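You operate a simulated robot arm through the tools that you are given. There is no shell and no other tool. Be economical: measure what you need, move in short steps, check, and stop when the job is done.

You run a simulated two-armed robot. Do the job below in one go: nothing can be reset, and whatever is moved stays where it is left.

JOB
Wipe up the spill on the pantry worktop with the blue cloth there and put it back.

Only the result counts: the job must be done as asked and must still hold three seconds after the hand-in. Knocking over, shifting, dropping, spilling or breaking anything else fails it. Flat cloth is picked up by pressing the open fingertips on it (5 to 10 N) and closing them slowly along it; thin cloth reads only 2 to 8 mm in the jaws.

ROBOT AND FRAMES
Two 7-joint arms with two-finger parallel grippers on one trunk, on a base that drives. Base frame: it is fixed to the floor where the robot stands at the start and does not move with it; the origin is under the middle of the robot, x ahead of it, y to its left, z up. Readings come in cm, degrees, newtons and seconds.
The left shoulder is at the start at [4.4, 16.4, 115.9], the right one opposite. With the tool pointing down near the work surface each hand reaches from about 24 to 70 cm from the robot's upright axis, wherever it stands, measured 20 degrees to its own side. Payload 3.91 kg a hand.
Tool frame (each hand has its own): the origin (TCP) lies between the finger pads and is the grasp point; the fingertips stand 3 cm ahead of it; z points along the fingers, y is the line along which they close. Largest opening 11 cm; finger width 2, thickness 1; the body of the gripper, 4.8 by 11.2 cm, starts 5.5 cm behind the TCP.
Orientation is that of the tool frame in the base frame, as a unit quaternion [x, y, z, w]. With the fingers straight down and closing along the base's y, the tool's x points along the base's -x, its y along +y and its z along -z.

CONTROLS
- The arms move only by the tool apply_moves. It takes "left_deltas", "right_deltas" or both (then of equal length, played together; a hand with none holds still); each is a list of rows, each an object (a shift or turn left out is 0, a gripper value left out holds the last) with "rotation": the turn, a rotation vector about the tool's x, y, z in units of 6 degrees (1.0 is 6 degrees), a list of three; "translation": the shift along the tool's x, y, z in units of 40 mm (1.0 is 40 mm), a list of three; "fingers": the closure, from 0 (fully open) to 1 (shut). In form: [{"rotation": [ax, ay, az], "translation": [tx, ty, tz], "fingers": fingers}, ...]. A call has 1 to 10 rows; each row shifts and turns the commanded pose from where the row before left it, along the tool's axes as they then stand. A call with a number of a shift or a turn outside -1 to 1 is refused whole. A row lasts 0.2 s, in which the tool goes at most 5 cm and 8.6 degrees; a call with a longer step from one row to the next is refused whole, and so is a gripper value outside its range. Where a pose cannot be reached the arm comes as near as it can. A force on the tool above 40 N (or 10 N above the force at the start of the call, whichever is more), or a blocked arm, ends the call early, and 0.2 s more pass. Each finger travels about 4.5 cm/s and halts on what it meets, pressing with about 28 N; the grip force reading is that of the motor and also rises with nothing between the fingers. The clock runs only during rows and for 0.2 s after the last one: add rows that do not move to give the fingers time. The reply holds the time, the measured pose of the TCP, the force on the tool along the base axes, the opening and the grip force, in the units named above and with some noise, with the torque about the TCP (base axes, N m) and any sound that the robot's microphone picked up.
- Cameras (640 x 400 px; columns grow to the right, rows downward): "scene" is now at [8.78, 4.53, 133.84]; the picture's right is [0.56, -0.83, 0.00], its down [-0.48, -0.33, -0.81] and it looks along [0.67, 0.45, -0.58] (base axes); focal length 264 px, centre (320, 200). "left" rides on the left gripper at [7.2, -1.7, -10.3] in its tool frame; the picture's right is [0.23, 0.97, 0.00], its down [-0.76, 0.18, -0.62] and it looks along [-0.61, 0.14, 0.78] (tool axes); focal length 222 px, centre (320, 200). "right" rides on the right gripper at [7.2, 1.7, -10.3] in its tool frame; the picture's right is [-0.23, 0.97, 0.00], its down [-0.76, -0.18, -0.62] and it looks along [-0.61, -0.14, 0.78] (tool axes); focal length 222 px, centre (320, 200). There is no depth. A picture from a camera that has moved, and an enlarged one, comes with that camera's place and axes in the base frame and with its lens. The place of the scene camera against the robot may be out by one fixed shift of up to 1.8 cm in any direction.
- camera(camera): a new picture of that camera. It takes no simulated time.
- raise_lower(by): slides the trunk up (or, below 0, down) by that many cm; the arms and the scene camera ride with it, the base frame stays. It gives what a move gives, with no picture.
- steer(legs): drives the robot by 1 to 6 legs, each [ahead, left, turn to the left] in cm, cm and degrees, along the robot's own axes; the way and the turn of a leg run together, so that a leg with both is an arc; at most 150 cm and 180 degrees a leg. The arms and the cameras ride along, it lands a little off, and it stops where it bumps. It gives what a move gives.
- aim_head(pan, tilt): turns the head with the scene camera to pan (to the left, within 80 degrees either way) and tilt (down, from -29 to 69), counted from straight ahead of the robot. It gives what a move gives.
- inspect(camera, box): a new picture of the part [left, top, right, bottom] of that camera's present view, enlarged. It takes no simulated time.
- job_done(): hands the job in; it is judged then, once.

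Work in short steps. Places have to be worked out from the pictures, the camera data and where the tool is seen: move nearer, look again, correct. Check each grasp and each placing, and mend what went wrong. You have 120 turns and 92 pictures in all, those below and enlarged ones among them. Open the grippers and draw the arms clear of the work before you hand the job in, unless the task says otherwise; then end with one line.

The tools are called as name(argument=value, ...) on one line, values as JSON. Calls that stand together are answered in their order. apply_moves: Moves the arms, as the interface text tells. Its arguments: {"type":"object","properties":{"left_deltas":{"type":"array"},"right_deltas":{"type":"array"}},"required":[]} The other tools are called the same way: raise_lower (by) slides the trunk up or down; steer (legs) drives the base; aim_head (pan, tilt) turns the head that bears the scene camera; camera (camera) takes a picture; inspect (camera, box) takes an enlarged picture of a part of a camera's view; job_done () hands the job in.

At the start:

```text
time_s: 0.0
left_ee_pos: [18.83, 29.33, 113.54]
left_tcp_rot: [0.0, 1.0, 0.0, 0.004]
left_force: [0.1, -0.5, -0.2]
left_wrist_torque: [0.02, 0.01, 0.01]
left_gripper_width: 11.0
left_grip_force: 0.0
right_ee_pos: [28.36, 0.28, 113.57]
right_tcp_rot: [0.0, 1.0, 0.001, 0.004]
right_force: [-0.6, 0.4, -0.4]
right_wrist_torque: [0.03, 0.01, 0.02]
right_gripper_width: 10.99
right_grip_force: 0.1
trunk travel left (down, up): [-37.8, 12.5]
robot x, y, heading: [0.11, -0.16, 0.0]
head pan, tilt: [34.0, 36.0]
```

scene: 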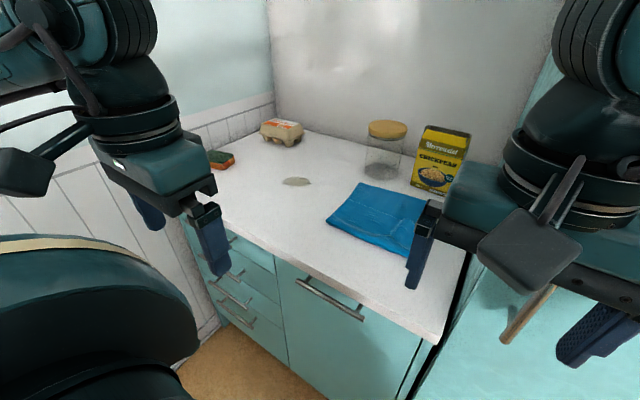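
right: 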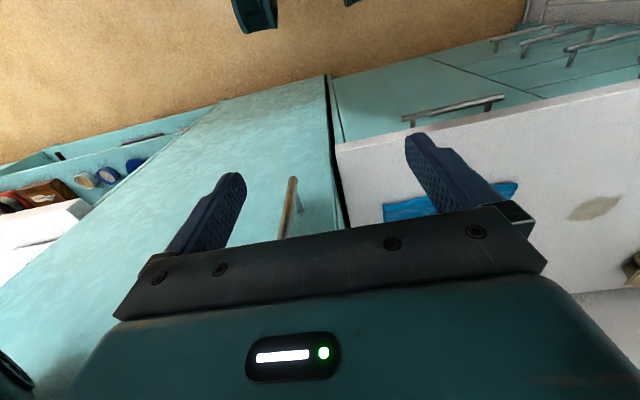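
left: 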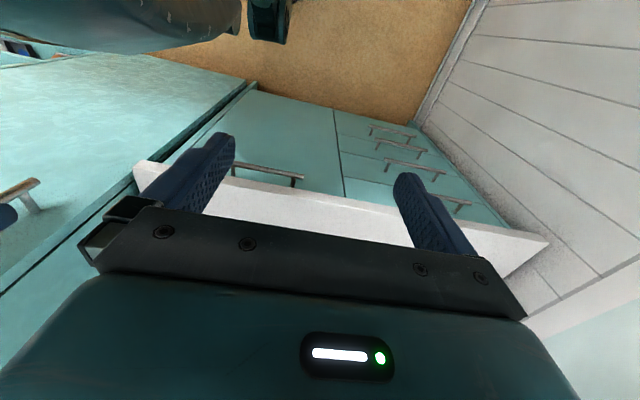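

The worktop seems to run along y with its front edge near x≈35, the cloth near (62,23) and a spill near (64,50). I'll take a closer look first.

inspect(camera="scene", box=[190, 90, 480, 271])

aim_head(pan=0, tilt=50)

camera(camera="scene")

```text
2.21 times, centred on (335, 180) of scene
camera zoom: at [8.78, 4.53, 133.84], right [0.56, -0.83, 0.0], down [-0.48, -0.33, -0.81], along [0.67, 0.45, -0.58], focal length 582 px, centre (287, 243)
```

zoom: 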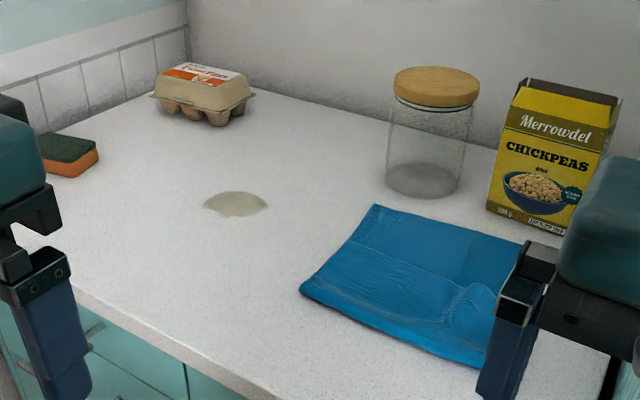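

```text
time_s: 1.0
left_ee_pos: [18.9, 29.39, 113.47]
left_tcp_rot: [0.0, 1.0, 0.0, 0.004]
left_force: [-0.6, 0.3, -0.2]
left_wrist_torque: [-0.01, 0.04, 0.01]
left_gripper_width: 11.0
left_grip_force: 0.1
right_ee_pos: [28.23, 0.29, 113.57]
right_tcp_rot: [0.001, 1.0, 0.0, 0.003]
right_force: [0.2, 0.6, 1.3]
right_wrist_torque: [-0.01, 0.02, 0.01]
right_gripper_width: 10.99
right_grip_force: 0.1
trunk travel left (down, up): [-37.8, 12.5]
robot x, y, heading: [-0.07, -0.13, 0.1]
head pan, tilt: [0.0, 50.0]
```

```text
87 pictures are left
camera scene: at [9.25, -0.33, 131.82], right [0.0, -1.0, 0.0], down [-0.76, 0.0, -0.65], along [0.65, 0.0, -0.76], focal length 264 px, centre (320, 200)
```

scene: 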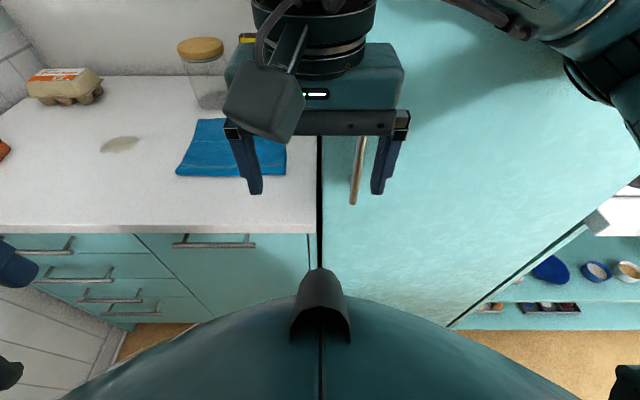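

Worktop spans y≈2–85; the spill is out of the left hand's reach from here, so I strafe left about 28 cm.

steer(legs=[[0, 28, 0]])

aim_head(pan=0, tilt=45)

camera(camera="scene")

camera(camera="left")

```text
time_s: 4.0
left_ee_pos: [19.41, 57.36, 113.45]
left_tcp_rot: [0.0, 1.0, 0.0, -0.001]
left_force: [-0.2, 0.5, 0.0]
left_wrist_torque: [0.02, -0.02, 0.01]
left_gripper_width: 10.99
left_grip_force: 0.1
right_ee_pos: [28.86, 28.22, 113.49]
right_tcp_rot: [0.001, 1.0, 0.0, 0.001]
right_force: [-0.3, 0.4, 0.2]
right_wrist_torque: [-0.01, -0.03, -0.01]
right_gripper_width: 10.99
right_grip_force: 0.0
trunk travel left (down, up): [-37.8, 12.5]
robot x, y, heading: [-0.08, 27.79, 0.1]
head pan, tilt: [0.0, 50.0]
```

```text
time_s: 4.7
left_ee_pos: [19.48, 57.31, 113.37]
left_tcp_rot: [0.0, 1.0, 0.001, 0.0]
left_force: [-0.2, 0.5, -0.1]
left_wrist_torque: [-0.03, 0.03, 0.0]
left_gripper_width: 11.01
left_grip_force: 0.0
right_ee_pos: [28.84, 28.22, 113.29]
right_tcp_rot: [0.0, 1.0, 0.0, 0.001]
right_force: [0.5, 0.0, -0.3]
right_wrist_torque: [0.02, 0.02, 0.02]
right_gripper_width: 11.01
right_grip_force: 0.1
trunk travel left (down, up): [-37.8, 12.5]
robot x, y, heading: [0.07, 27.6, -0.0]
head pan, tilt: [0.0, 45.0]
```

```text
86 pictures are left
camera scene: at [10.36, 27.58, 132.43], right [0.0, -1.0, 0.0], down [-0.71, 0.0, -0.71], along [0.71, 0.0, -0.71], focal length 264 px, centre (320, 200)
```

scene: 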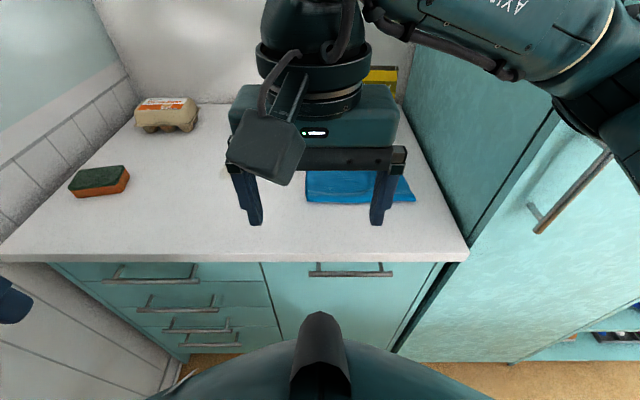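

```text
85 pictures are left
camera left: at [12.36, 55.66, 123.8], right [-0.23, 0.97, 0.0], down [0.76, 0.18, 0.62], along [0.61, 0.14, -0.78], focal length 222 px, centre (320, 200)
```

left: 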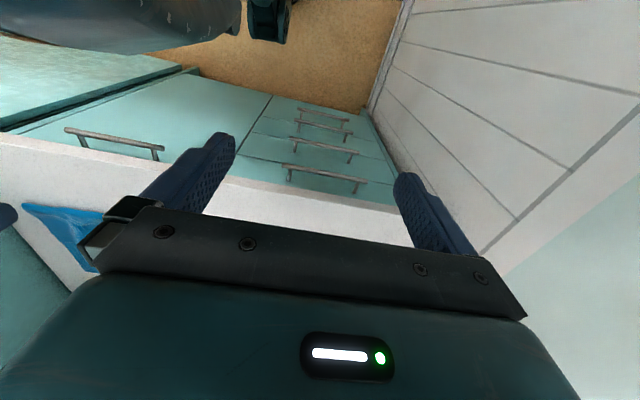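

The right hand blocks the view and the cloth; I move it away to the right and back.

apply_moves(right_deltas=[{"translation": [0.5, -0.8, 0]}, {"translation": [0.5, -0.8, 0]}, {"translation": [0.5, -0.8, 0]}, {"translation": [0.5, -0.8, 0]}, {"translation": [0.3, -0.9, 0]}, {"translation": [0, -0.9, 0]}, {"translation": [0, -0.9, 0]}, {"translation": [0, -0.5, 0]}])

camera(camera="scene")

```text
time_s: 5.6
left_ee_pos: [18.55, 59.77, 113.04]
left_tcp_rot: [-0.004, 1.0, -0.011, 0.004]
left_force: [0.6, 0.3, 0.2]
left_wrist_torque: [-0.03, 0.02, 0.01]
left_gripper_width: 11.0
left_grip_force: 0.1
right_ee_pos: [22.62, 21.57, 114.56]
right_tcp_rot: [-0.001, 0.999, -0.012, 0.03]
right_force: [83.1, -41.9, -19.9]
right_wrist_torque: [4.22, 6.85, 3.16]
right_gripper_width: 10.99
right_grip_force: 0.0
trunk travel left (down, up): [-37.8, 12.5]
robot x, y, heading: [-0.12, 28.55, 0.3]
head pan, tilt: [0.0, 45.0]
stopped in row 4 (right hand): the force on the tool passed its limit at 92 N (the readings are from after the stop); the commanded pose is now the measured one
```

```text
84 pictures are left
camera scene: at [9.58, 30.38, 132.66], right [0.01, -1.0, 0.02], down [-0.7, -0.02, -0.71], along [0.71, -0.01, -0.7], focal length 264 px, centre (320, 200)
```

scene: 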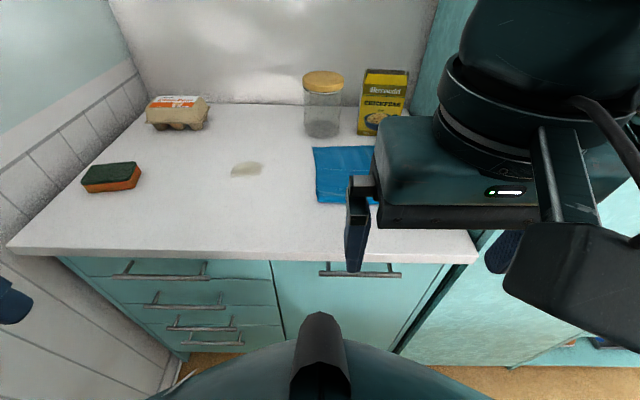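

The right hand pressed against the robot's own body (pushed +x,-y). I move it forward off it, then further right.

apply_moves(right_deltas=[{"translation": [-0.5, -0.3, 0]}, {"translation": [-0.6, -0.5, 0]}, {"translation": [0, -0.8, 0]}, {"translation": [0, -0.8, 0]}, {"translation": [0, -0.8, 0]}])

camera(camera="scene")

```text
time_s: 6.3
left_ee_pos: [18.29, 60.38, 112.85]
left_tcp_rot: [-0.008, 1.0, -0.011, 0.003]
left_force: [0.1, 1.6, 0.0]
left_wrist_torque: [-0.08, 0.01, 0.03]
left_gripper_width: 10.99
left_grip_force: 0.2
right_ee_pos: [23.97, 22.19, 114.53]
right_tcp_rot: [-0.115, 0.993, -0.015, 0.029]
right_force: [1.6, 0.6, -0.5]
right_wrist_torque: [-0.06, 0.01, 0.03]
right_gripper_width: 10.99
right_grip_force: 0.0
trunk travel left (down, up): [-37.8, 12.5]
robot x, y, heading: [-0.13, 28.62, 0.9]
head pan, tilt: [0.0, 45.0]
stopped in row 3 (right hand): the arm was blocked; the commanded pose is now the measured one
```

```text
83 pictures are left
camera scene: at [9.53, 30.85, 132.48], right [0.02, -1.0, 0.02], down [-0.7, -0.03, -0.71], along [0.71, -0.01, -0.7], focal length 264 px, centre (320, 200)
```

scene: 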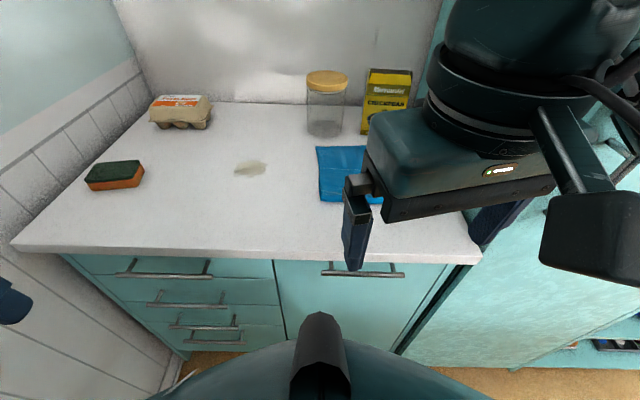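

Something blocks the arm on the right, likely the elbow against the tall cupboard; I look to the right.

aim_head(pan=-60, tilt=20)

camera(camera="scene")

camera(camera="right")

```text
time_s: 7.6
left_ee_pos: [18.49, 60.22, 112.72]
left_tcp_rot: [-0.006, 1.0, -0.014, 0.004]
left_force: [0.1, -0.3, -0.6]
left_wrist_torque: [-0.02, -0.01, -0.03]
left_gripper_width: 11.0
left_grip_force: 0.1
right_ee_pos: [24.02, 22.24, 114.54]
right_tcp_rot: [-0.115, 0.993, -0.018, 0.027]
right_force: [-0.2, -0.4, 0.4]
right_wrist_torque: [0.02, -0.04, 0.01]
right_gripper_width: 11.02
right_grip_force: 0.0
trunk travel left (down, up): [-37.8, 12.5]
robot x, y, heading: [0.08, 28.44, 0.6]
head pan, tilt: [-60.0, 20.0]
```

```text
82 pictures are left
camera scene: at [6.25, 22.82, 136.54], right [-0.86, -0.51, 0.01], down [-0.17, 0.27, -0.95], along [0.48, -0.82, -0.32], focal length 264 px, centre (320, 200)
```

scene: 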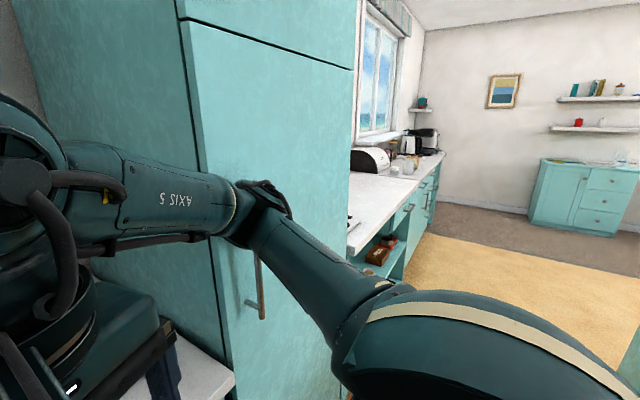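

```text
81 pictures are left
camera right: at [16.0, 22.48, 124.31], right [0.0, 1.0, -0.03], down [0.74, 0.02, 0.67], along [0.67, -0.02, -0.74], focal length 222 px, centre (320, 200)
```

right: 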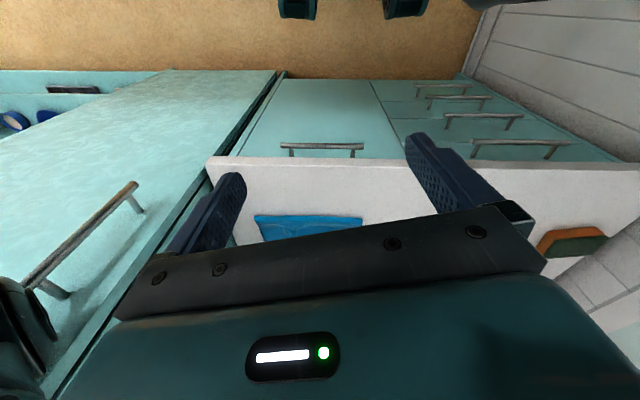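

The right elbow is against the tall cupboard door by its handle. I'll back straight off to refold that arm in free space, with the left hand as the worker.

steer(legs=[[-30, 0, 0]])

camera(camera="scene")

```text
time_s: 9.7
left_ee_pos: [-10.7, 57.53, 113.43]
left_tcp_rot: [-0.008, 1.0, 0.0, 0.002]
left_force: [-0.7, -0.9, -0.3]
left_wrist_torque: [0.0, 0.02, 0.0]
left_gripper_width: 11.0
left_grip_force: 0.1
right_ee_pos: [-4.88, 19.26, 113.95]
right_tcp_rot: [-0.103, 0.994, -0.003, 0.02]
right_force: [-0.6, 0.6, -0.7]
right_wrist_torque: [0.01, 0.01, -0.01]
right_gripper_width: 11.0
right_grip_force: 0.0
trunk travel left (down, up): [-37.8, 12.5]
robot x, y, heading: [-29.78, 27.69, 0.8]
head pan, tilt: [-60.0, 20.0]
```

```text
80 pictures are left
camera scene: at [-22.9, 19.7, 136.31], right [-0.86, -0.51, 0.0], down [-0.17, 0.29, -0.94], along [0.48, -0.81, -0.34], focal length 264 px, centre (320, 200)
```

scene: 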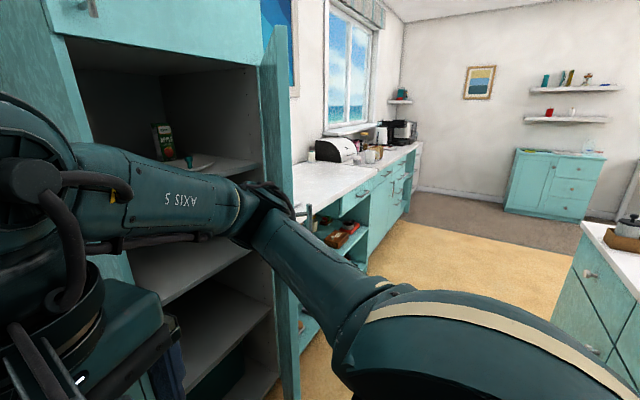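

The elbow has pulled the cupboard door open by its handle. I need to free it and close it again gently; first a look at how it stands.

aim_head(pan=-45, tilt=35)

camera(camera="scene")

camera(camera="right")

```text
time_s: 10.4
left_ee_pos: [-10.74, 57.71, 113.4]
left_tcp_rot: [-0.008, 1.0, 0.0, 0.0]
left_force: [-0.1, 0.4, -0.3]
left_wrist_torque: [-0.05, 0.03, 0.02]
left_gripper_width: 11.01
left_grip_force: 0.1
right_ee_pos: [-4.96, 19.16, 113.98]
right_tcp_rot: [-0.104, 0.994, -0.003, 0.02]
right_force: [-0.2, -0.4, -0.3]
right_wrist_torque: [0.01, 0.01, 0.0]
right_gripper_width: 11.02
right_grip_force: 0.1
trunk travel left (down, up): [-37.8, 12.5]
robot x, y, heading: [-30.04, 27.8, 0.9]
head pan, tilt: [-45.0, 35.0]
```

```text
79 pictures are left
camera scene: at [-21.29, 21.55, 133.92], right [-0.7, -0.72, 0.0], down [-0.41, 0.4, -0.82], along [0.59, -0.57, -0.57], focal length 264 px, centre (320, 200)
```

scene: 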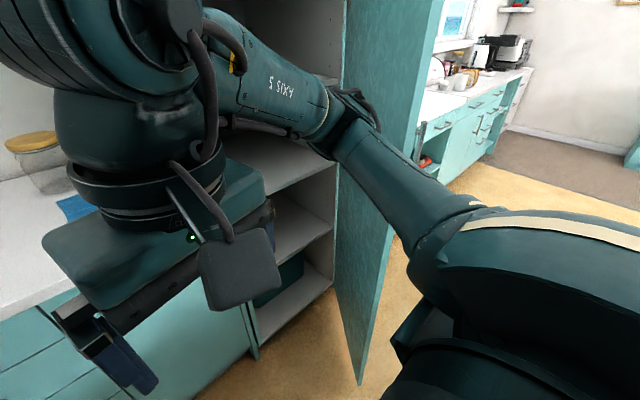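

```text
78 pictures are left
camera right: at [-12.72, 19.37, 123.9], right [0.02, 1.0, 0.0], down [0.76, -0.02, 0.65], along [0.65, -0.02, -0.76], focal length 222 px, centre (320, 200)
```

right: 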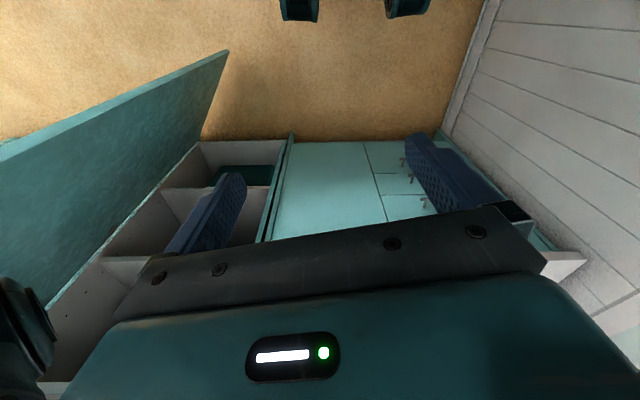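

The door stands about 55° open, hinge near (38,-48), free edge near (1,-23), and the arm seems free of it. I back off further and look around before going round to push it shut.

steer(legs=[[-22, 0, 0]])

camera(camera="scene")

aim_head(pan=-80, tilt=35)

camera(camera="scene")

```text
time_s: 12.0
left_ee_pos: [-22.51, 57.45, 113.34]
left_tcp_rot: [-0.005, 1.0, 0.001, 0.001]
left_force: [-0.1, -0.1, 0.4]
left_wrist_torque: [-0.02, 0.0, -0.01]
left_gripper_width: 11.0
left_grip_force: 0.1
right_ee_pos: [-16.75, 19.03, 113.85]
right_tcp_rot: [-0.101, 0.995, -0.002, 0.019]
right_force: [0.8, 0.0, 0.5]
right_wrist_torque: [-0.01, 0.0, 0.03]
right_gripper_width: 11.0
right_grip_force: 0.1
trunk travel left (down, up): [-37.8, 12.5]
robot x, y, heading: [-41.64, 27.49, 0.4]
head pan, tilt: [-45.0, 35.0]
stopped in leg 1: the robot was blocked; the commanded pose is now the measured one
```

```text
77 pictures are left
camera scene: at [-33.23, 21.33, 133.92], right [-0.7, -0.71, 0.0], down [-0.41, 0.4, -0.82], along [0.58, -0.57, -0.57], focal length 264 px, centre (320, 200)
```

scene: 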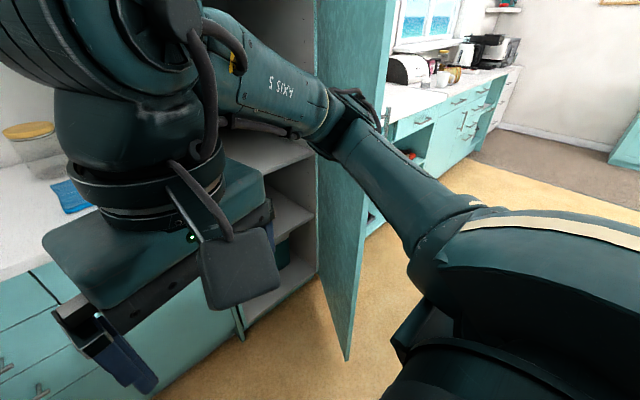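

```text
time_s: 13.0
left_ee_pos: [-22.6, 57.36, 113.44]
left_tcp_rot: [-0.006, 1.0, 0.0, 0.0]
left_force: [0.0, 1.2, -0.2]
left_wrist_torque: [0.01, -0.02, 0.0]
left_gripper_width: 11.01
left_grip_force: 0.0
right_ee_pos: [-16.79, 18.95, 113.94]
right_tcp_rot: [-0.101, 0.995, -0.003, 0.02]
right_force: [-0.7, 0.4, 0.3]
right_wrist_torque: [0.01, 0.0, -0.02]
right_gripper_width: 11.0
right_grip_force: 0.1
trunk travel left (down, up): [-37.8, 12.5]
robot x, y, heading: [-41.31, 28.04, 0.6]
head pan, tilt: [-80.0, 35.0]
```

```text
76 pictures are left
camera scene: at [-37.9, 18.83, 133.92], right [-0.98, -0.18, 0.0], down [-0.11, 0.56, -0.82], along [0.15, -0.81, -0.57], focal length 264 px, centre (320, 200)
```

scene: 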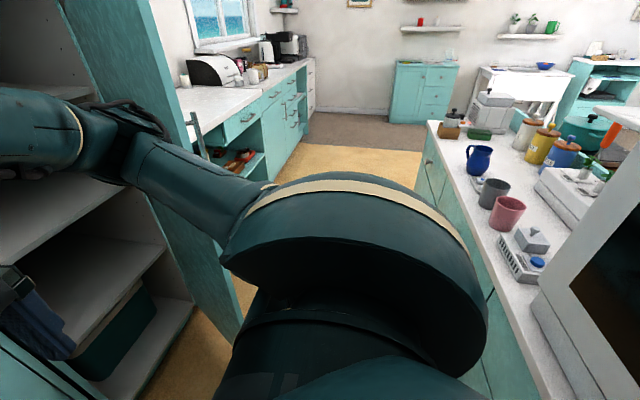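

The aisle is narrow (rear worktop at x≈-66, with crockery). I go 5 cm ahead and turn right 40° so the right elbow will clear the open door when I pass it.

steer(legs=[[5, 0, 0], [0, 0, -40]])

aim_head(pan=0, tilt=40)

camera(camera="scene")

```text
time_s: 15.8
left_ee_pos: [-3.13, 38.25, 113.31]
left_tcp_rot: [0.335, 0.942, -0.001, 0.0]
left_force: [0.4, 0.4, -0.8]
left_wrist_torque: [0.02, 0.01, 0.01]
left_gripper_width: 10.98
left_grip_force: 0.0
right_ee_pos: [-23.21, 5.2, 113.91]
right_tcp_rot: [0.244, 0.97, -0.009, 0.017]
right_force: [0.5, -0.6, -0.3]
right_wrist_torque: [0.01, 0.01, 0.0]
right_gripper_width: 11.0
right_grip_force: 0.1
trunk travel left (down, up): [-37.8, 12.5]
robot x, y, heading: [-36.83, 27.77, -39.4]
head pan, tilt: [-80.0, 35.0]
```

```text
time_s: 17.4
left_ee_pos: [-3.18, 38.42, 113.41]
left_tcp_rot: [0.335, 0.942, 0.001, 0.001]
left_force: [-0.6, 1.1, -0.1]
left_wrist_torque: [0.01, -0.04, -0.01]
left_gripper_width: 10.99
left_grip_force: 0.1
right_ee_pos: [-23.15, 5.04, 113.94]
right_tcp_rot: [0.243, 0.97, -0.009, 0.018]
right_force: [-0.5, -0.1, 0.5]
right_wrist_torque: [0.0, 0.04, 0.02]
right_gripper_width: 10.99
right_grip_force: 0.2
trunk travel left (down, up): [-37.8, 12.5]
robot x, y, heading: [-36.57, 27.85, -39.3]
head pan, tilt: [0.0, 40.0]
```

```text
75 pictures are left
camera scene: at [-28.62, 20.27, 133.16], right [-0.63, -0.77, 0.0], down [-0.5, 0.41, -0.77], along [0.59, -0.49, -0.64], focal length 264 px, centre (320, 200)
```

scene: 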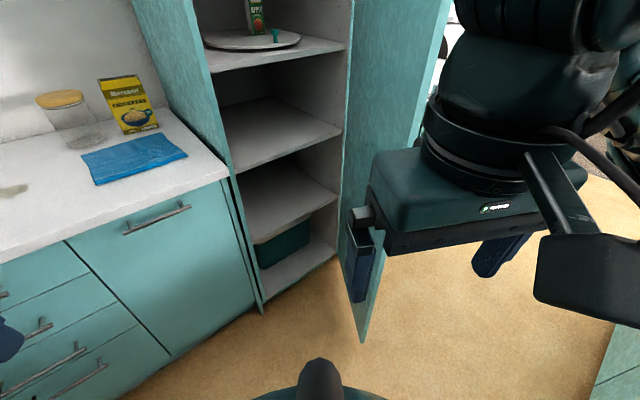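

Contents of the cupboard stand upright; the door's free edge is near (0,-29). I now drive in the world's -y direction past the door edge.

steer(legs=[[14.5, -17.8, 0], [14.6, -17.8, 0]])

camera(camera="scene")

```text
time_s: 21.4
left_ee_pos: [-3.1, -7.83, 113.31]
left_tcp_rot: [0.335, 0.942, 0.0, 0.0]
left_force: [-0.6, 0.4, -0.4]
left_wrist_torque: [0.0, 0.01, -0.03]
left_gripper_width: 11.0
left_grip_force: 0.1
right_ee_pos: [-23.14, -41.2, 113.94]
right_tcp_rot: [0.242, 0.97, -0.009, 0.017]
right_force: [0.1, -0.6, 1.0]
right_wrist_torque: [0.02, -0.02, 0.02]
right_gripper_width: 10.98
right_grip_force: 0.1
trunk travel left (down, up): [-37.8, 12.5]
robot x, y, heading: [-36.73, -18.67, -39.2]
head pan, tilt: [0.0, 40.0]
```

```text
74 pictures are left
camera scene: at [-28.61, -25.94, 133.16], right [-0.63, -0.78, 0.0], down [-0.5, 0.41, -0.77], along [0.59, -0.48, -0.64], focal length 264 px, centre (320, 200)
```

scene: 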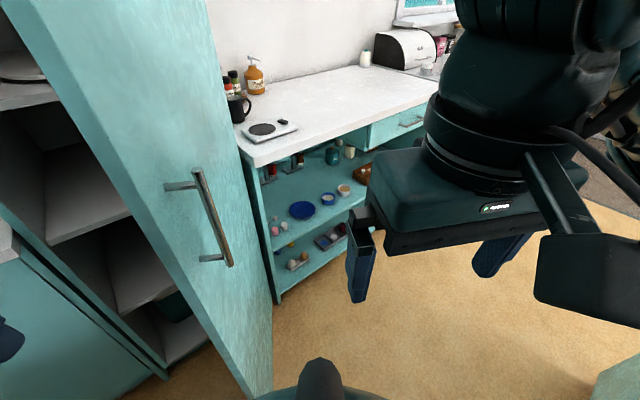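

The outer face with its handle is now visible. I turn part-way back so the right hand can reach the outer face beyond the handle.

steer(legs=[[0, 0, 19]])

apply_moves(right_deltas=[{"translation": [-0.5, 0, 0], "rotation": [0, -1, 0], "fingers": 1}, {"translation": [-0.5, 0, 0], "rotation": [0, -1, 0]}, {"translation": [-0.5, 0, 0], "rotation": [0, -1, 0]}, {"translation": [-0.3, 0, 0.3], "rotation": [0, -1, 0]}, {"translation": [-0.3, 0, 0.3], "rotation": [0, -1, 0]}])

camera(camera="scene")

```text
time_s: 22.8
left_ee_pos: [-8.41, 2.64, 113.34]
left_tcp_rot: [0.175, 0.985, 0.0, 0.0]
left_force: [-1.4, -0.4, -0.8]
left_wrist_torque: [0.01, -0.02, 0.0]
left_gripper_width: 11.01
left_grip_force: 0.1
right_ee_pos: [-16.67, -35.43, 113.85]
right_tcp_rot: [0.081, 0.997, -0.007, 0.019]
right_force: [-0.1, -0.3, 0.3]
right_wrist_torque: [0.03, -0.03, -0.01]
right_gripper_width: 11.02
right_grip_force: 0.2
trunk travel left (down, up): [-37.8, 12.5]
robot x, y, heading: [-36.84, -18.35, -20.3]
head pan, tilt: [0.0, 40.0]
```

```text
time_s: 24.0
left_ee_pos: [-8.36, 2.65, 113.43]
left_tcp_rot: [0.175, 0.985, 0.0, -0.001]
left_force: [0.1, -1.1, 0.2]
left_wrist_torque: [0.01, -0.03, 0.0]
left_gripper_width: 10.99
left_grip_force: 0.0
right_ee_pos: [-7.69, -36.98, 113.4]
right_tcp_rot: [0.077, 0.957, -0.028, 0.277]
right_force: [0.6, 0.1, -0.1]
right_wrist_torque: [-0.02, -0.02, 0.0]
right_gripper_width: 0.31
right_grip_force: 0.0
trunk travel left (down, up): [-37.8, 12.5]
robot x, y, heading: [-36.46, -18.44, -20.5]
head pan, tilt: [0.0, 40.0]
```

```text
73 pictures are left
camera scene: at [-26.74, -22.64, 133.16], right [-0.35, -0.94, 0.0], down [-0.6, 0.22, -0.77], along [0.72, -0.27, -0.64], focal length 264 px, centre (320, 200)
```

scene: 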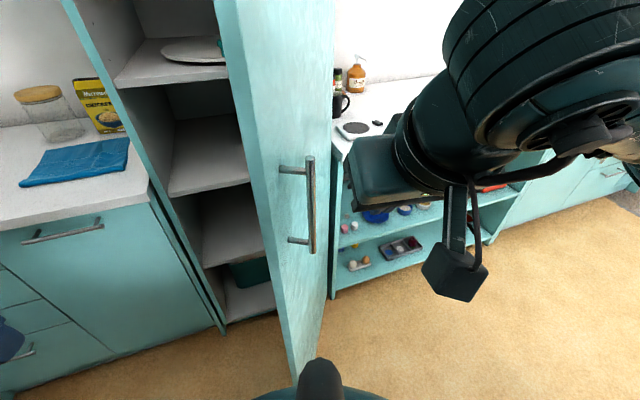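

The hand is pitched with closed fingers leading. I shift it right to clear the handle, then forward along the outside of the door.

apply_moves(right_deltas=[{"translation": [0, -0.9, 0]}, {"translation": [0, -0.9, 0]}, {"translation": [-0.75, 0, 0.43]}, {"translation": [-0.75, 0, 0.43]}, {"translation": [-0.75, 0, 0.43]}, {"translation": [-0.75, 0, 0.43]}, {"translation": [-0.75, 0, 0.43]}])

camera(camera="scene")

camera(camera="right")

```text
time_s: 25.6
left_ee_pos: [-8.38, 2.59, 113.36]
left_tcp_rot: [0.175, 0.985, 0.0, 0.0]
left_force: [-0.6, -0.9, 0.1]
left_wrist_torque: [-0.01, 0.04, 0.04]
left_gripper_width: 11.0
left_grip_force: 0.0
right_ee_pos: [8.33, -46.86, 114.2]
right_tcp_rot: [0.075, 0.958, -0.027, 0.276]
right_force: [-0.7, 0.4, 0.7]
right_wrist_torque: [-0.02, -0.02, 0.0]
right_gripper_width: 0.01
right_grip_force: 28.1
trunk travel left (down, up): [-37.8, 12.5]
robot x, y, heading: [-36.6, -18.18, -20.1]
head pan, tilt: [0.0, 40.0]
```

```text
72 pictures are left
camera scene: at [-26.7, -22.62, 133.15], right [-0.35, -0.94, 0.0], down [-0.6, 0.22, -0.77], along [0.72, -0.27, -0.64], focal length 264 px, centre (320, 200)
```

scene: 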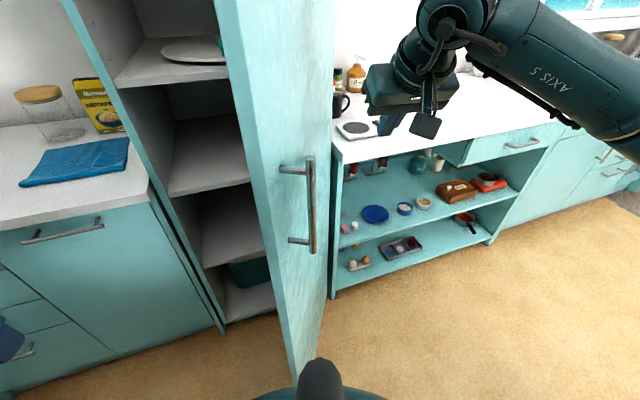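

```text
71 pictures are left
camera right: at [-2.87, -43.24, 119.06], right [0.35, 0.93, 0.11], down [0.28, -0.22, 0.93], along [0.89, -0.29, -0.34], focal length 222 px, centre (320, 200)
```

right: 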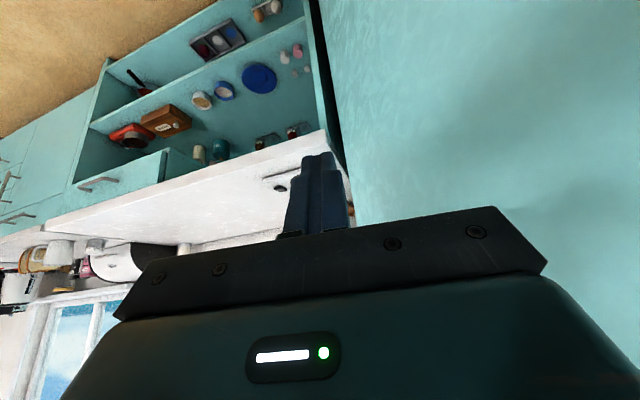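

The hand is beside the outer face, past the handle. I move it left (with a little forward) to press the door closed.

apply_moves(right_deltas=[{"translation": [-0.1, 0.6, 0.06]}, {"translation": [-0.1, 0.6, 0.06]}, {"translation": [-0.1, 0.6, 0.06]}, {"translation": [-0.2, 0.5, 0.12]}, {"translation": [-0.2, 0.5, 0.12]}, {"translation": [-0.2, 0.5, 0.12]}, {"translation": [-0.2, 0.5, 0.12]}])

camera(camera="scene")

```text
time_s: 27.2
left_ee_pos: [-8.34, 2.55, 113.52]
left_tcp_rot: [0.176, 0.984, 0.0, 0.0]
left_force: [-0.3, 0.7, 0.5]
left_wrist_torque: [0.0, 0.01, 0.01]
left_gripper_width: 10.99
left_grip_force: 0.0
right_ee_pos: [15.72, -32.51, 114.34]
right_tcp_rot: [0.076, 0.958, -0.028, 0.276]
right_force: [0.5, 0.0, 0.2]
right_wrist_torque: [0.01, -0.02, 0.0]
right_gripper_width: 0.0
right_grip_force: 28.7
trunk travel left (down, up): [-37.8, 12.5]
robot x, y, heading: [-37.11, -18.27, -20.0]
head pan, tilt: [0.0, 40.0]
```

```text
70 pictures are left
camera scene: at [-26.73, -22.59, 133.16], right [-0.35, -0.94, 0.0], down [-0.6, 0.22, -0.77], along [0.72, -0.27, -0.64], focal length 264 px, centre (320, 200)
```

scene: 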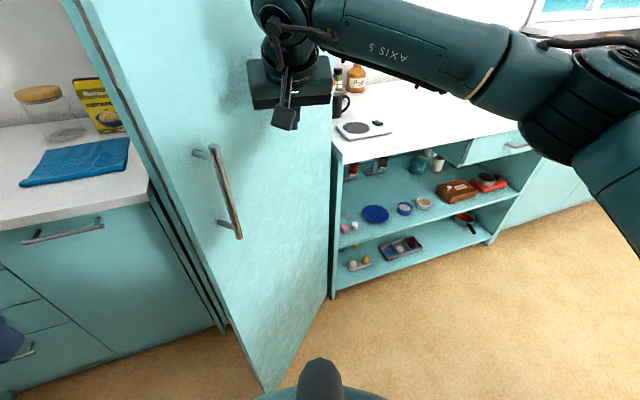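

The door follows nicely. I drive in +x by 15 cm so the hand keeps pushing it.

steer(legs=[[14.1, 5.1, 0]])

camera(camera="scene")

```text
time_s: 28.6
left_ee_pos: [6.68, 2.46, 113.31]
left_tcp_rot: [0.175, 0.985, 0.0, -0.001]
left_force: [-0.2, 0.2, -0.4]
left_wrist_torque: [0.01, 0.03, 0.05]
left_gripper_width: 10.98
left_grip_force: 0.1
right_ee_pos: [30.75, -32.75, 114.27]
right_tcp_rot: [0.077, 0.958, -0.028, 0.275]
right_force: [-0.4, 0.3, -0.4]
right_wrist_torque: [0.01, 0.02, -0.01]
right_gripper_width: 0.0
right_grip_force: 28.2
trunk travel left (down, up): [-37.8, 12.5]
robot x, y, heading: [-21.97, -18.16, -20.6]
head pan, tilt: [0.0, 40.0]
```

```text
69 pictures are left
camera scene: at [-11.78, -22.7, 133.15], right [-0.35, -0.94, 0.0], down [-0.6, 0.22, -0.77], along [0.72, -0.27, -0.64], focal length 264 px, centre (320, 200)
```

scene: 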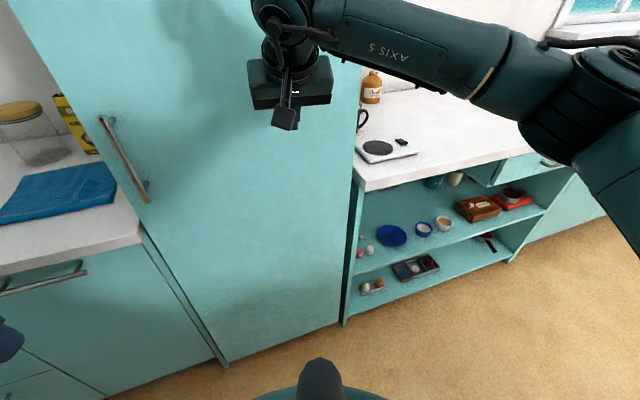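

Nearly shut. I shift the hand left and press forward gently until resistance.

apply_moves(right_deltas=[{"translation": [0.1, 0.8, -0.06]}, {"translation": [0.1, 0.8, -0.06]}, {"translation": [-0.22, 0, 0.12]}, {"translation": [-0.22, 0, 0.12]}, {"translation": [-0.22, 0, 0.12]}, {"translation": [-0.22, 0, 0.12]}, {"translation": [-0.22, 0, 0.12]}, {"translation": [-0.22, 0, 0.12]}, {"translation": [-0.22, 0, 0.12]}])

camera(camera="scene")

```text
time_s: 30.6
left_ee_pos: [6.3, 2.45, 113.43]
left_tcp_rot: [0.176, 0.984, 0.001, 0.002]
left_force: [0.7, -0.1, 0.3]
left_wrist_torque: [0.01, 0.01, -0.03]
left_gripper_width: 11.0
left_grip_force: 0.0
right_ee_pos: [37.31, -27.31, 114.65]
right_tcp_rot: [0.076, 0.959, -0.027, 0.273]
right_force: [-21.3, -3.5, -2.2]
right_wrist_torque: [-0.12, 0.53, 0.05]
right_gripper_width: 0.0
right_grip_force: 27.8
trunk travel left (down, up): [-37.8, 12.5]
robot x, y, heading: [-21.88, -18.21, -20.4]
head pan, tilt: [0.0, 40.0]
```

```text
68 pictures are left
camera scene: at [-12.15, -22.74, 133.18], right [-0.35, -0.94, 0.0], down [-0.6, 0.22, -0.77], along [0.72, -0.27, -0.64], focal length 264 px, centre (320, 200)
```

scene: 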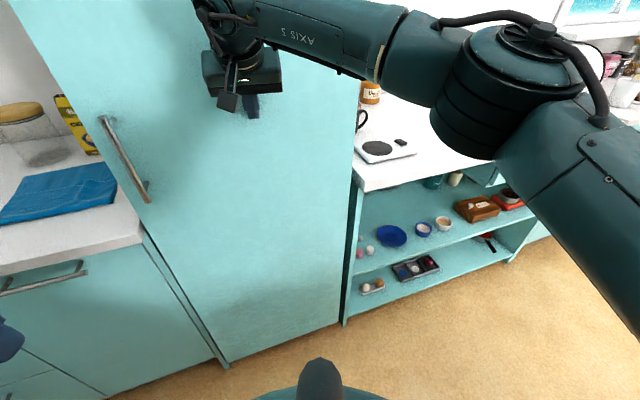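

The door is shut (21 N resistance at x≈39). I retract the hand straight back and level it.

apply_moves(right_deltas=[{"translation": [0.6, 0, -0.35]}, {"translation": [0.75, 0, -0.43]}, {"translation": [0.75, -0.2, -0.43]}, {"translation": [0.75, -0.3, -0.43]}, {"translation": [0.75, -0.3, -0.43]}, {"rotation": [0, 1, 0]}, {"rotation": [0, 1, 0]}, {"rotation": [0, 1, 0]}, {"rotation": [0, 1, 0]}, {"rotation": [0, 1, 0]}])

camera(camera="scene")

```text
time_s: 32.8
left_ee_pos: [6.65, 2.44, 113.32]
left_tcp_rot: [0.175, 0.985, 0.0, 0.0]
left_force: [0.1, 0.6, 0.1]
left_wrist_torque: [0.0, 0.0, 0.03]
left_gripper_width: 11.0
left_grip_force: 0.1
right_ee_pos: [20.79, -27.93, 114.06]
right_tcp_rot: [0.08, 0.997, -0.007, 0.018]
right_force: [0.4, -0.1, 0.4]
right_wrist_torque: [0.0, 0.0, -0.02]
right_gripper_width: 0.0
right_grip_force: 27.7
trunk travel left (down, up): [-37.8, 12.5]
robot x, y, heading: [-21.53, -18.4, -20.3]
head pan, tilt: [0.0, 40.0]
```

```text
67 pictures are left
camera scene: at [-11.83, -22.69, 133.16], right [-0.35, -0.94, 0.0], down [-0.6, 0.22, -0.77], along [0.72, -0.27, -0.64], focal length 264 px, centre (320, 200)
```

scene: 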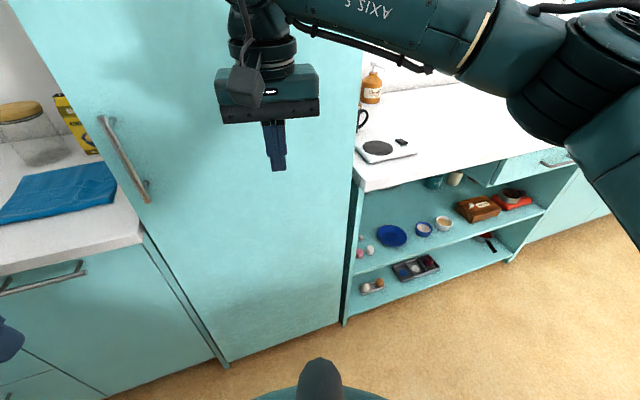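

Door stays shut. I back away 15 cm and turn back to heading 0 to park the right arm in free space.

steer(legs=[[-13, -4.7, 0], [0, 0, 20]])

aim_head(pan=-60, tilt=30)

camera(camera="scene")

```text
time_s: 35.2
left_ee_pos: [-15.98, 11.04, 113.36]
left_tcp_rot: [0.003, 1.0, 0.001, -0.001]
left_force: [-0.9, -0.1, 1.0]
left_wrist_torque: [0.02, -0.01, 0.0]
left_gripper_width: 10.99
left_grip_force: 0.1
right_ee_pos: [7.63, -12.58, 113.99]
right_tcp_rot: [-0.093, 0.995, -0.004, 0.02]
right_force: [-0.2, 0.2, 0.4]
right_wrist_torque: [0.0, -0.01, -0.03]
right_gripper_width: 0.0
right_grip_force: 28.1
trunk travel left (down, up): [-37.8, 12.5]
robot x, y, heading: [-35.74, -18.41, -0.3]
head pan, tilt: [0.0, 40.0]
```

```text
time_s: 36.5
left_ee_pos: [-16.07, 10.93, 113.34]
left_tcp_rot: [0.002, 1.0, 0.0, 0.0]
left_force: [-0.4, 0.2, -0.4]
left_wrist_torque: [-0.02, 0.0, 0.02]
left_gripper_width: 11.01
left_grip_force: 0.1
right_ee_pos: [7.62, -12.77, 113.97]
right_tcp_rot: [-0.093, 0.995, -0.003, 0.02]
right_force: [0.2, 0.4, 0.3]
right_wrist_torque: [-0.02, 0.01, -0.01]
right_gripper_width: 0.0
right_grip_force: 28.2
trunk travel left (down, up): [-37.8, 12.5]
robot x, y, heading: [-35.99, -17.91, -0.4]
head pan, tilt: [-60.0, 30.0]
```

```text
66 pictures are left
camera scene: at [-28.94, -26.51, 134.69], right [-0.87, -0.5, 0.0], down [-0.25, 0.43, -0.87], along [0.43, -0.75, -0.5], focal length 264 px, centre (320, 200)
```

scene: 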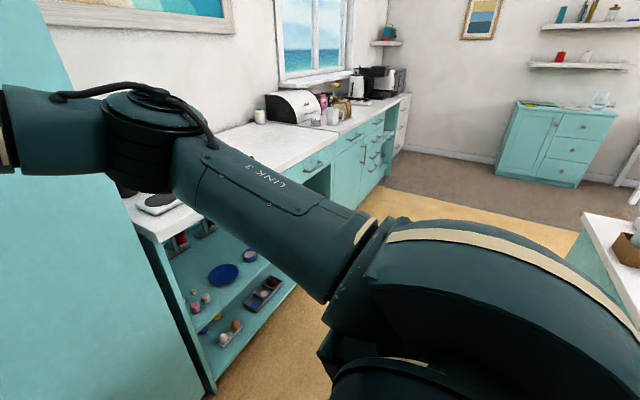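

Free room here. I swing the right hand in an arc to the right, turning with it, so the elbow goes out of the way.

apply_moves(right_deltas=[{"translation": [0.1, -1, 0], "rotation": [0, 0, 1]}, {"translation": [0.1, -1, 0], "rotation": [0, 0, 1]}, {"translation": [0.1, -1, 0], "rotation": [0, 0, 1]}, {"translation": [0.1, -1, 0], "rotation": [0, 0, 1]}, {"translation": [0.1, -1, 0], "rotation": [0, 0, 1]}, {"translation": [0.1, -1, 0], "rotation": [0, 0, 1]}, {"translation": [0.1, -1, 0], "rotation": [0, 0, 1]}, {"translation": [0.1, -1, 0], "rotation": [0, 0, 1]}, {"translation": [0.1, -1, 0], "rotation": [0, 0, 1]}, {"translation": [0.1, -1, 0], "rotation": [0, 0, 1]}])

camera(camera="scene")

```text
time_s: 38.7
left_ee_pos: [-16.12, 10.94, 113.36]
left_tcp_rot: [0.002, 1.0, 0.0, 0.0]
left_force: [-0.7, 0.2, 0.2]
left_wrist_torque: [0.03, 0.0, -0.01]
left_gripper_width: 10.99
left_grip_force: 0.0
right_ee_pos: [-6.92, -48.41, 113.5]
right_tcp_rot: [0.418, 0.908, 0.007, 0.018]
right_force: [1.1, 0.5, -0.2]
right_wrist_torque: [-0.04, -0.01, -0.04]
right_gripper_width: 0.01
right_grip_force: 28.1
trunk travel left (down, up): [-37.8, 12.5]
robot x, y, heading: [-35.68, -18.16, -0.3]
head pan, tilt: [-60.0, 30.0]
```

```text
65 pictures are left
camera scene: at [-29.03, -26.56, 134.7], right [-0.87, -0.49, 0.0], down [-0.25, 0.43, -0.87], along [0.43, -0.75, -0.5], focal length 264 px, centre (320, 200)
```

scene: 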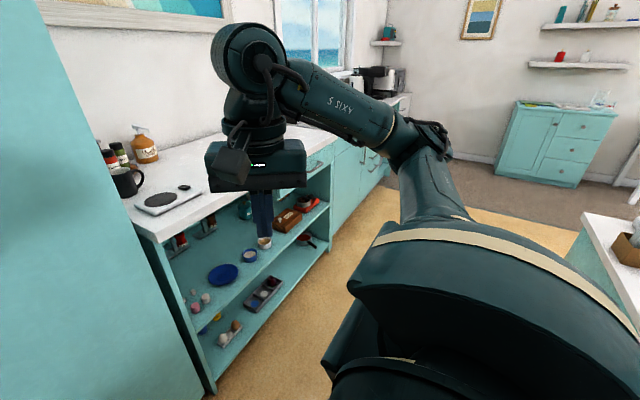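

The elbow is now beside the body. I draw the hand back 14 cm more so it will clear the door handle.

apply_moves(right_deltas=[{"translation": [0.4, -0.6, 0]}, {"translation": [0.4, -0.6, 0]}, {"translation": [0.4, -0.6, 0]}, {"translation": [0.4, -0.5, 0]}, {"translation": [0.4, -0.4, 0]}])

camera(camera="scene")

```text
time_s: 39.9
left_ee_pos: [-16.18, 11.17, 113.39]
left_tcp_rot: [0.003, 1.0, 0.001, 0.001]
left_force: [0.6, -0.5, 0.7]
left_wrist_torque: [0.01, -0.03, 0.03]
left_gripper_width: 11.01
left_grip_force: 0.1
right_ee_pos: [-17.99, -48.13, 114.88]
right_tcp_rot: [0.416, 0.909, 0.007, 0.019]
right_force: [0.0, -0.4, 0.4]
right_wrist_torque: [-0.05, -0.05, 0.01]
right_gripper_width: 0.01
right_grip_force: 27.6
right hand out of reach, approached as far as the arm can: row 4, 5
trunk travel left (down, up): [-37.8, 12.5]
robot x, y, heading: [-35.45, -18.67, -0.2]
head pan, tilt: [-60.0, 30.0]
```

```text
64 pictures are left
camera scene: at [-29.12, -26.46, 134.71], right [-0.87, -0.49, 0.0], down [-0.25, 0.43, -0.87], along [0.43, -0.75, -0.5], focal length 264 px, centre (320, 200)
```

scene: 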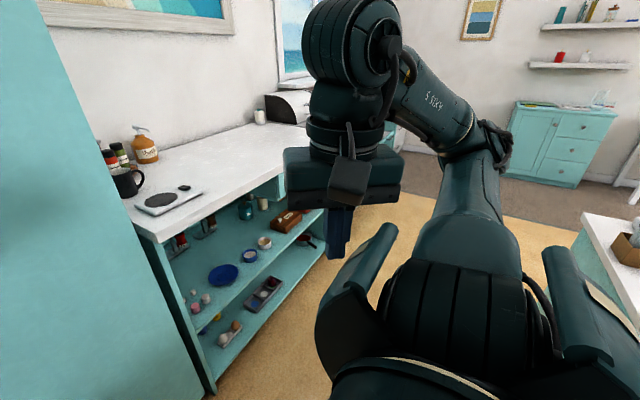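

Right arm is parked at rel (17,-30). Now I drive left 45 cm and then ahead to the worktop.

steer(legs=[[0, 45, 0], [36, 0, 0]])

aim_head(pan=-60, tilt=25)

camera(camera="scene")

aim_head(pan=0, tilt=42)

camera(camera="scene")

```text
time_s: 46.2
left_ee_pos: [20.18, 55.66, 113.29]
left_tcp_rot: [0.003, 1.0, 0.0, 0.0]
left_force: [-0.3, 0.1, -0.2]
left_wrist_torque: [-0.04, 0.01, 0.0]
left_gripper_width: 11.01
left_grip_force: 0.0
right_ee_pos: [18.51, -3.6, 114.88]
right_tcp_rot: [0.416, 0.909, 0.008, 0.018]
right_force: [-0.4, 1.1, 0.3]
right_wrist_torque: [0.01, 0.03, 0.01]
right_gripper_width: 0.0
right_grip_force: 28.2
trunk travel left (down, up): [-37.8, 12.5]
robot x, y, heading: [0.52, 26.25, -0.2]
head pan, tilt: [-60.0, 30.0]
```

```text
time_s: 46.9
left_ee_pos: [20.14, 55.65, 113.33]
left_tcp_rot: [0.004, 1.0, 0.0, 0.0]
left_force: [0.9, 0.0, -0.7]
left_wrist_torque: [0.01, 0.03, -0.01]
left_gripper_width: 11.01
left_grip_force: 0.0
right_ee_pos: [18.47, -3.53, 114.88]
right_tcp_rot: [0.417, 0.909, 0.007, 0.018]
right_force: [-0.4, 0.6, 0.2]
right_wrist_torque: [-0.01, 0.0, -0.02]
right_gripper_width: 0.02
right_grip_force: 28.4
trunk travel left (down, up): [-37.8, 12.5]
robot x, y, heading: [0.54, 26.46, 0.0]
head pan, tilt: [-60.0, 25.0]
```

```text
63 pictures are left
camera scene: at [7.41, 17.97, 135.49], right [-0.87, -0.49, 0.0], down [-0.21, 0.37, -0.91], along [0.45, -0.79, -0.42], focal length 264 px, centre (320, 200)
```

scene: 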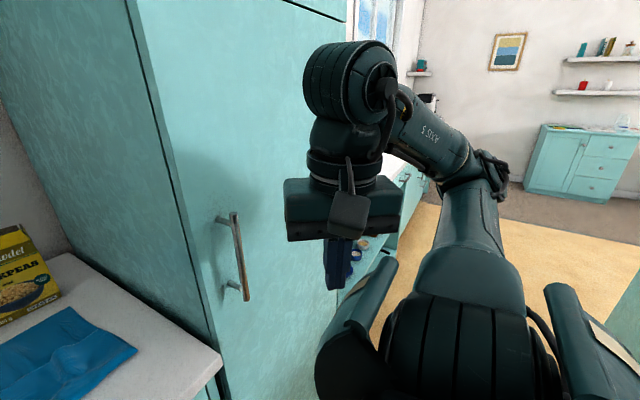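

```text
time_s: 48.2
left_ee_pos: [20.25, 55.65, 113.47]
left_tcp_rot: [0.002, 1.0, -0.001, 0.0]
left_force: [-0.8, 0.6, 0.0]
left_wrist_torque: [-0.02, 0.0, 0.0]
left_gripper_width: 10.99
left_grip_force: 0.0
right_ee_pos: [18.41, -3.5, 114.81]
right_tcp_rot: [0.417, 0.909, 0.007, 0.018]
right_force: [-0.7, -0.6, -0.2]
right_wrist_torque: [0.01, -0.01, -0.04]
right_gripper_width: 0.0
right_grip_force: 27.6
trunk travel left (down, up): [-37.8, 12.5]
robot x, y, heading: [0.77, 26.45, -0.2]
head pan, tilt: [0.0, 42.0]
```

```text
62 pictures are left
camera scene: at [11.21, 25.92, 132.87], right [-0.01, -1.0, 0.0], down [-0.67, 0.0, -0.74], along [0.74, 0.0, -0.67], focal length 264 px, centre (320, 200)
```

scene: 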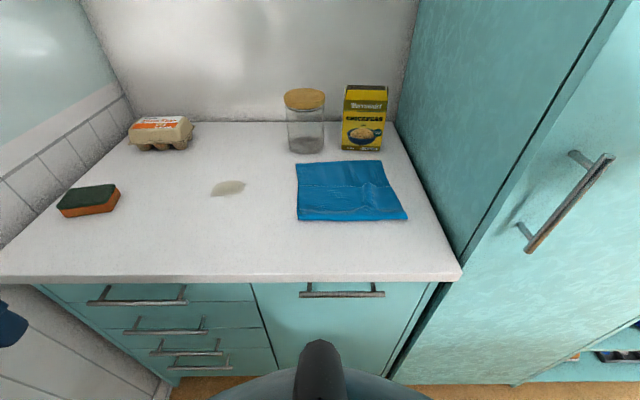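

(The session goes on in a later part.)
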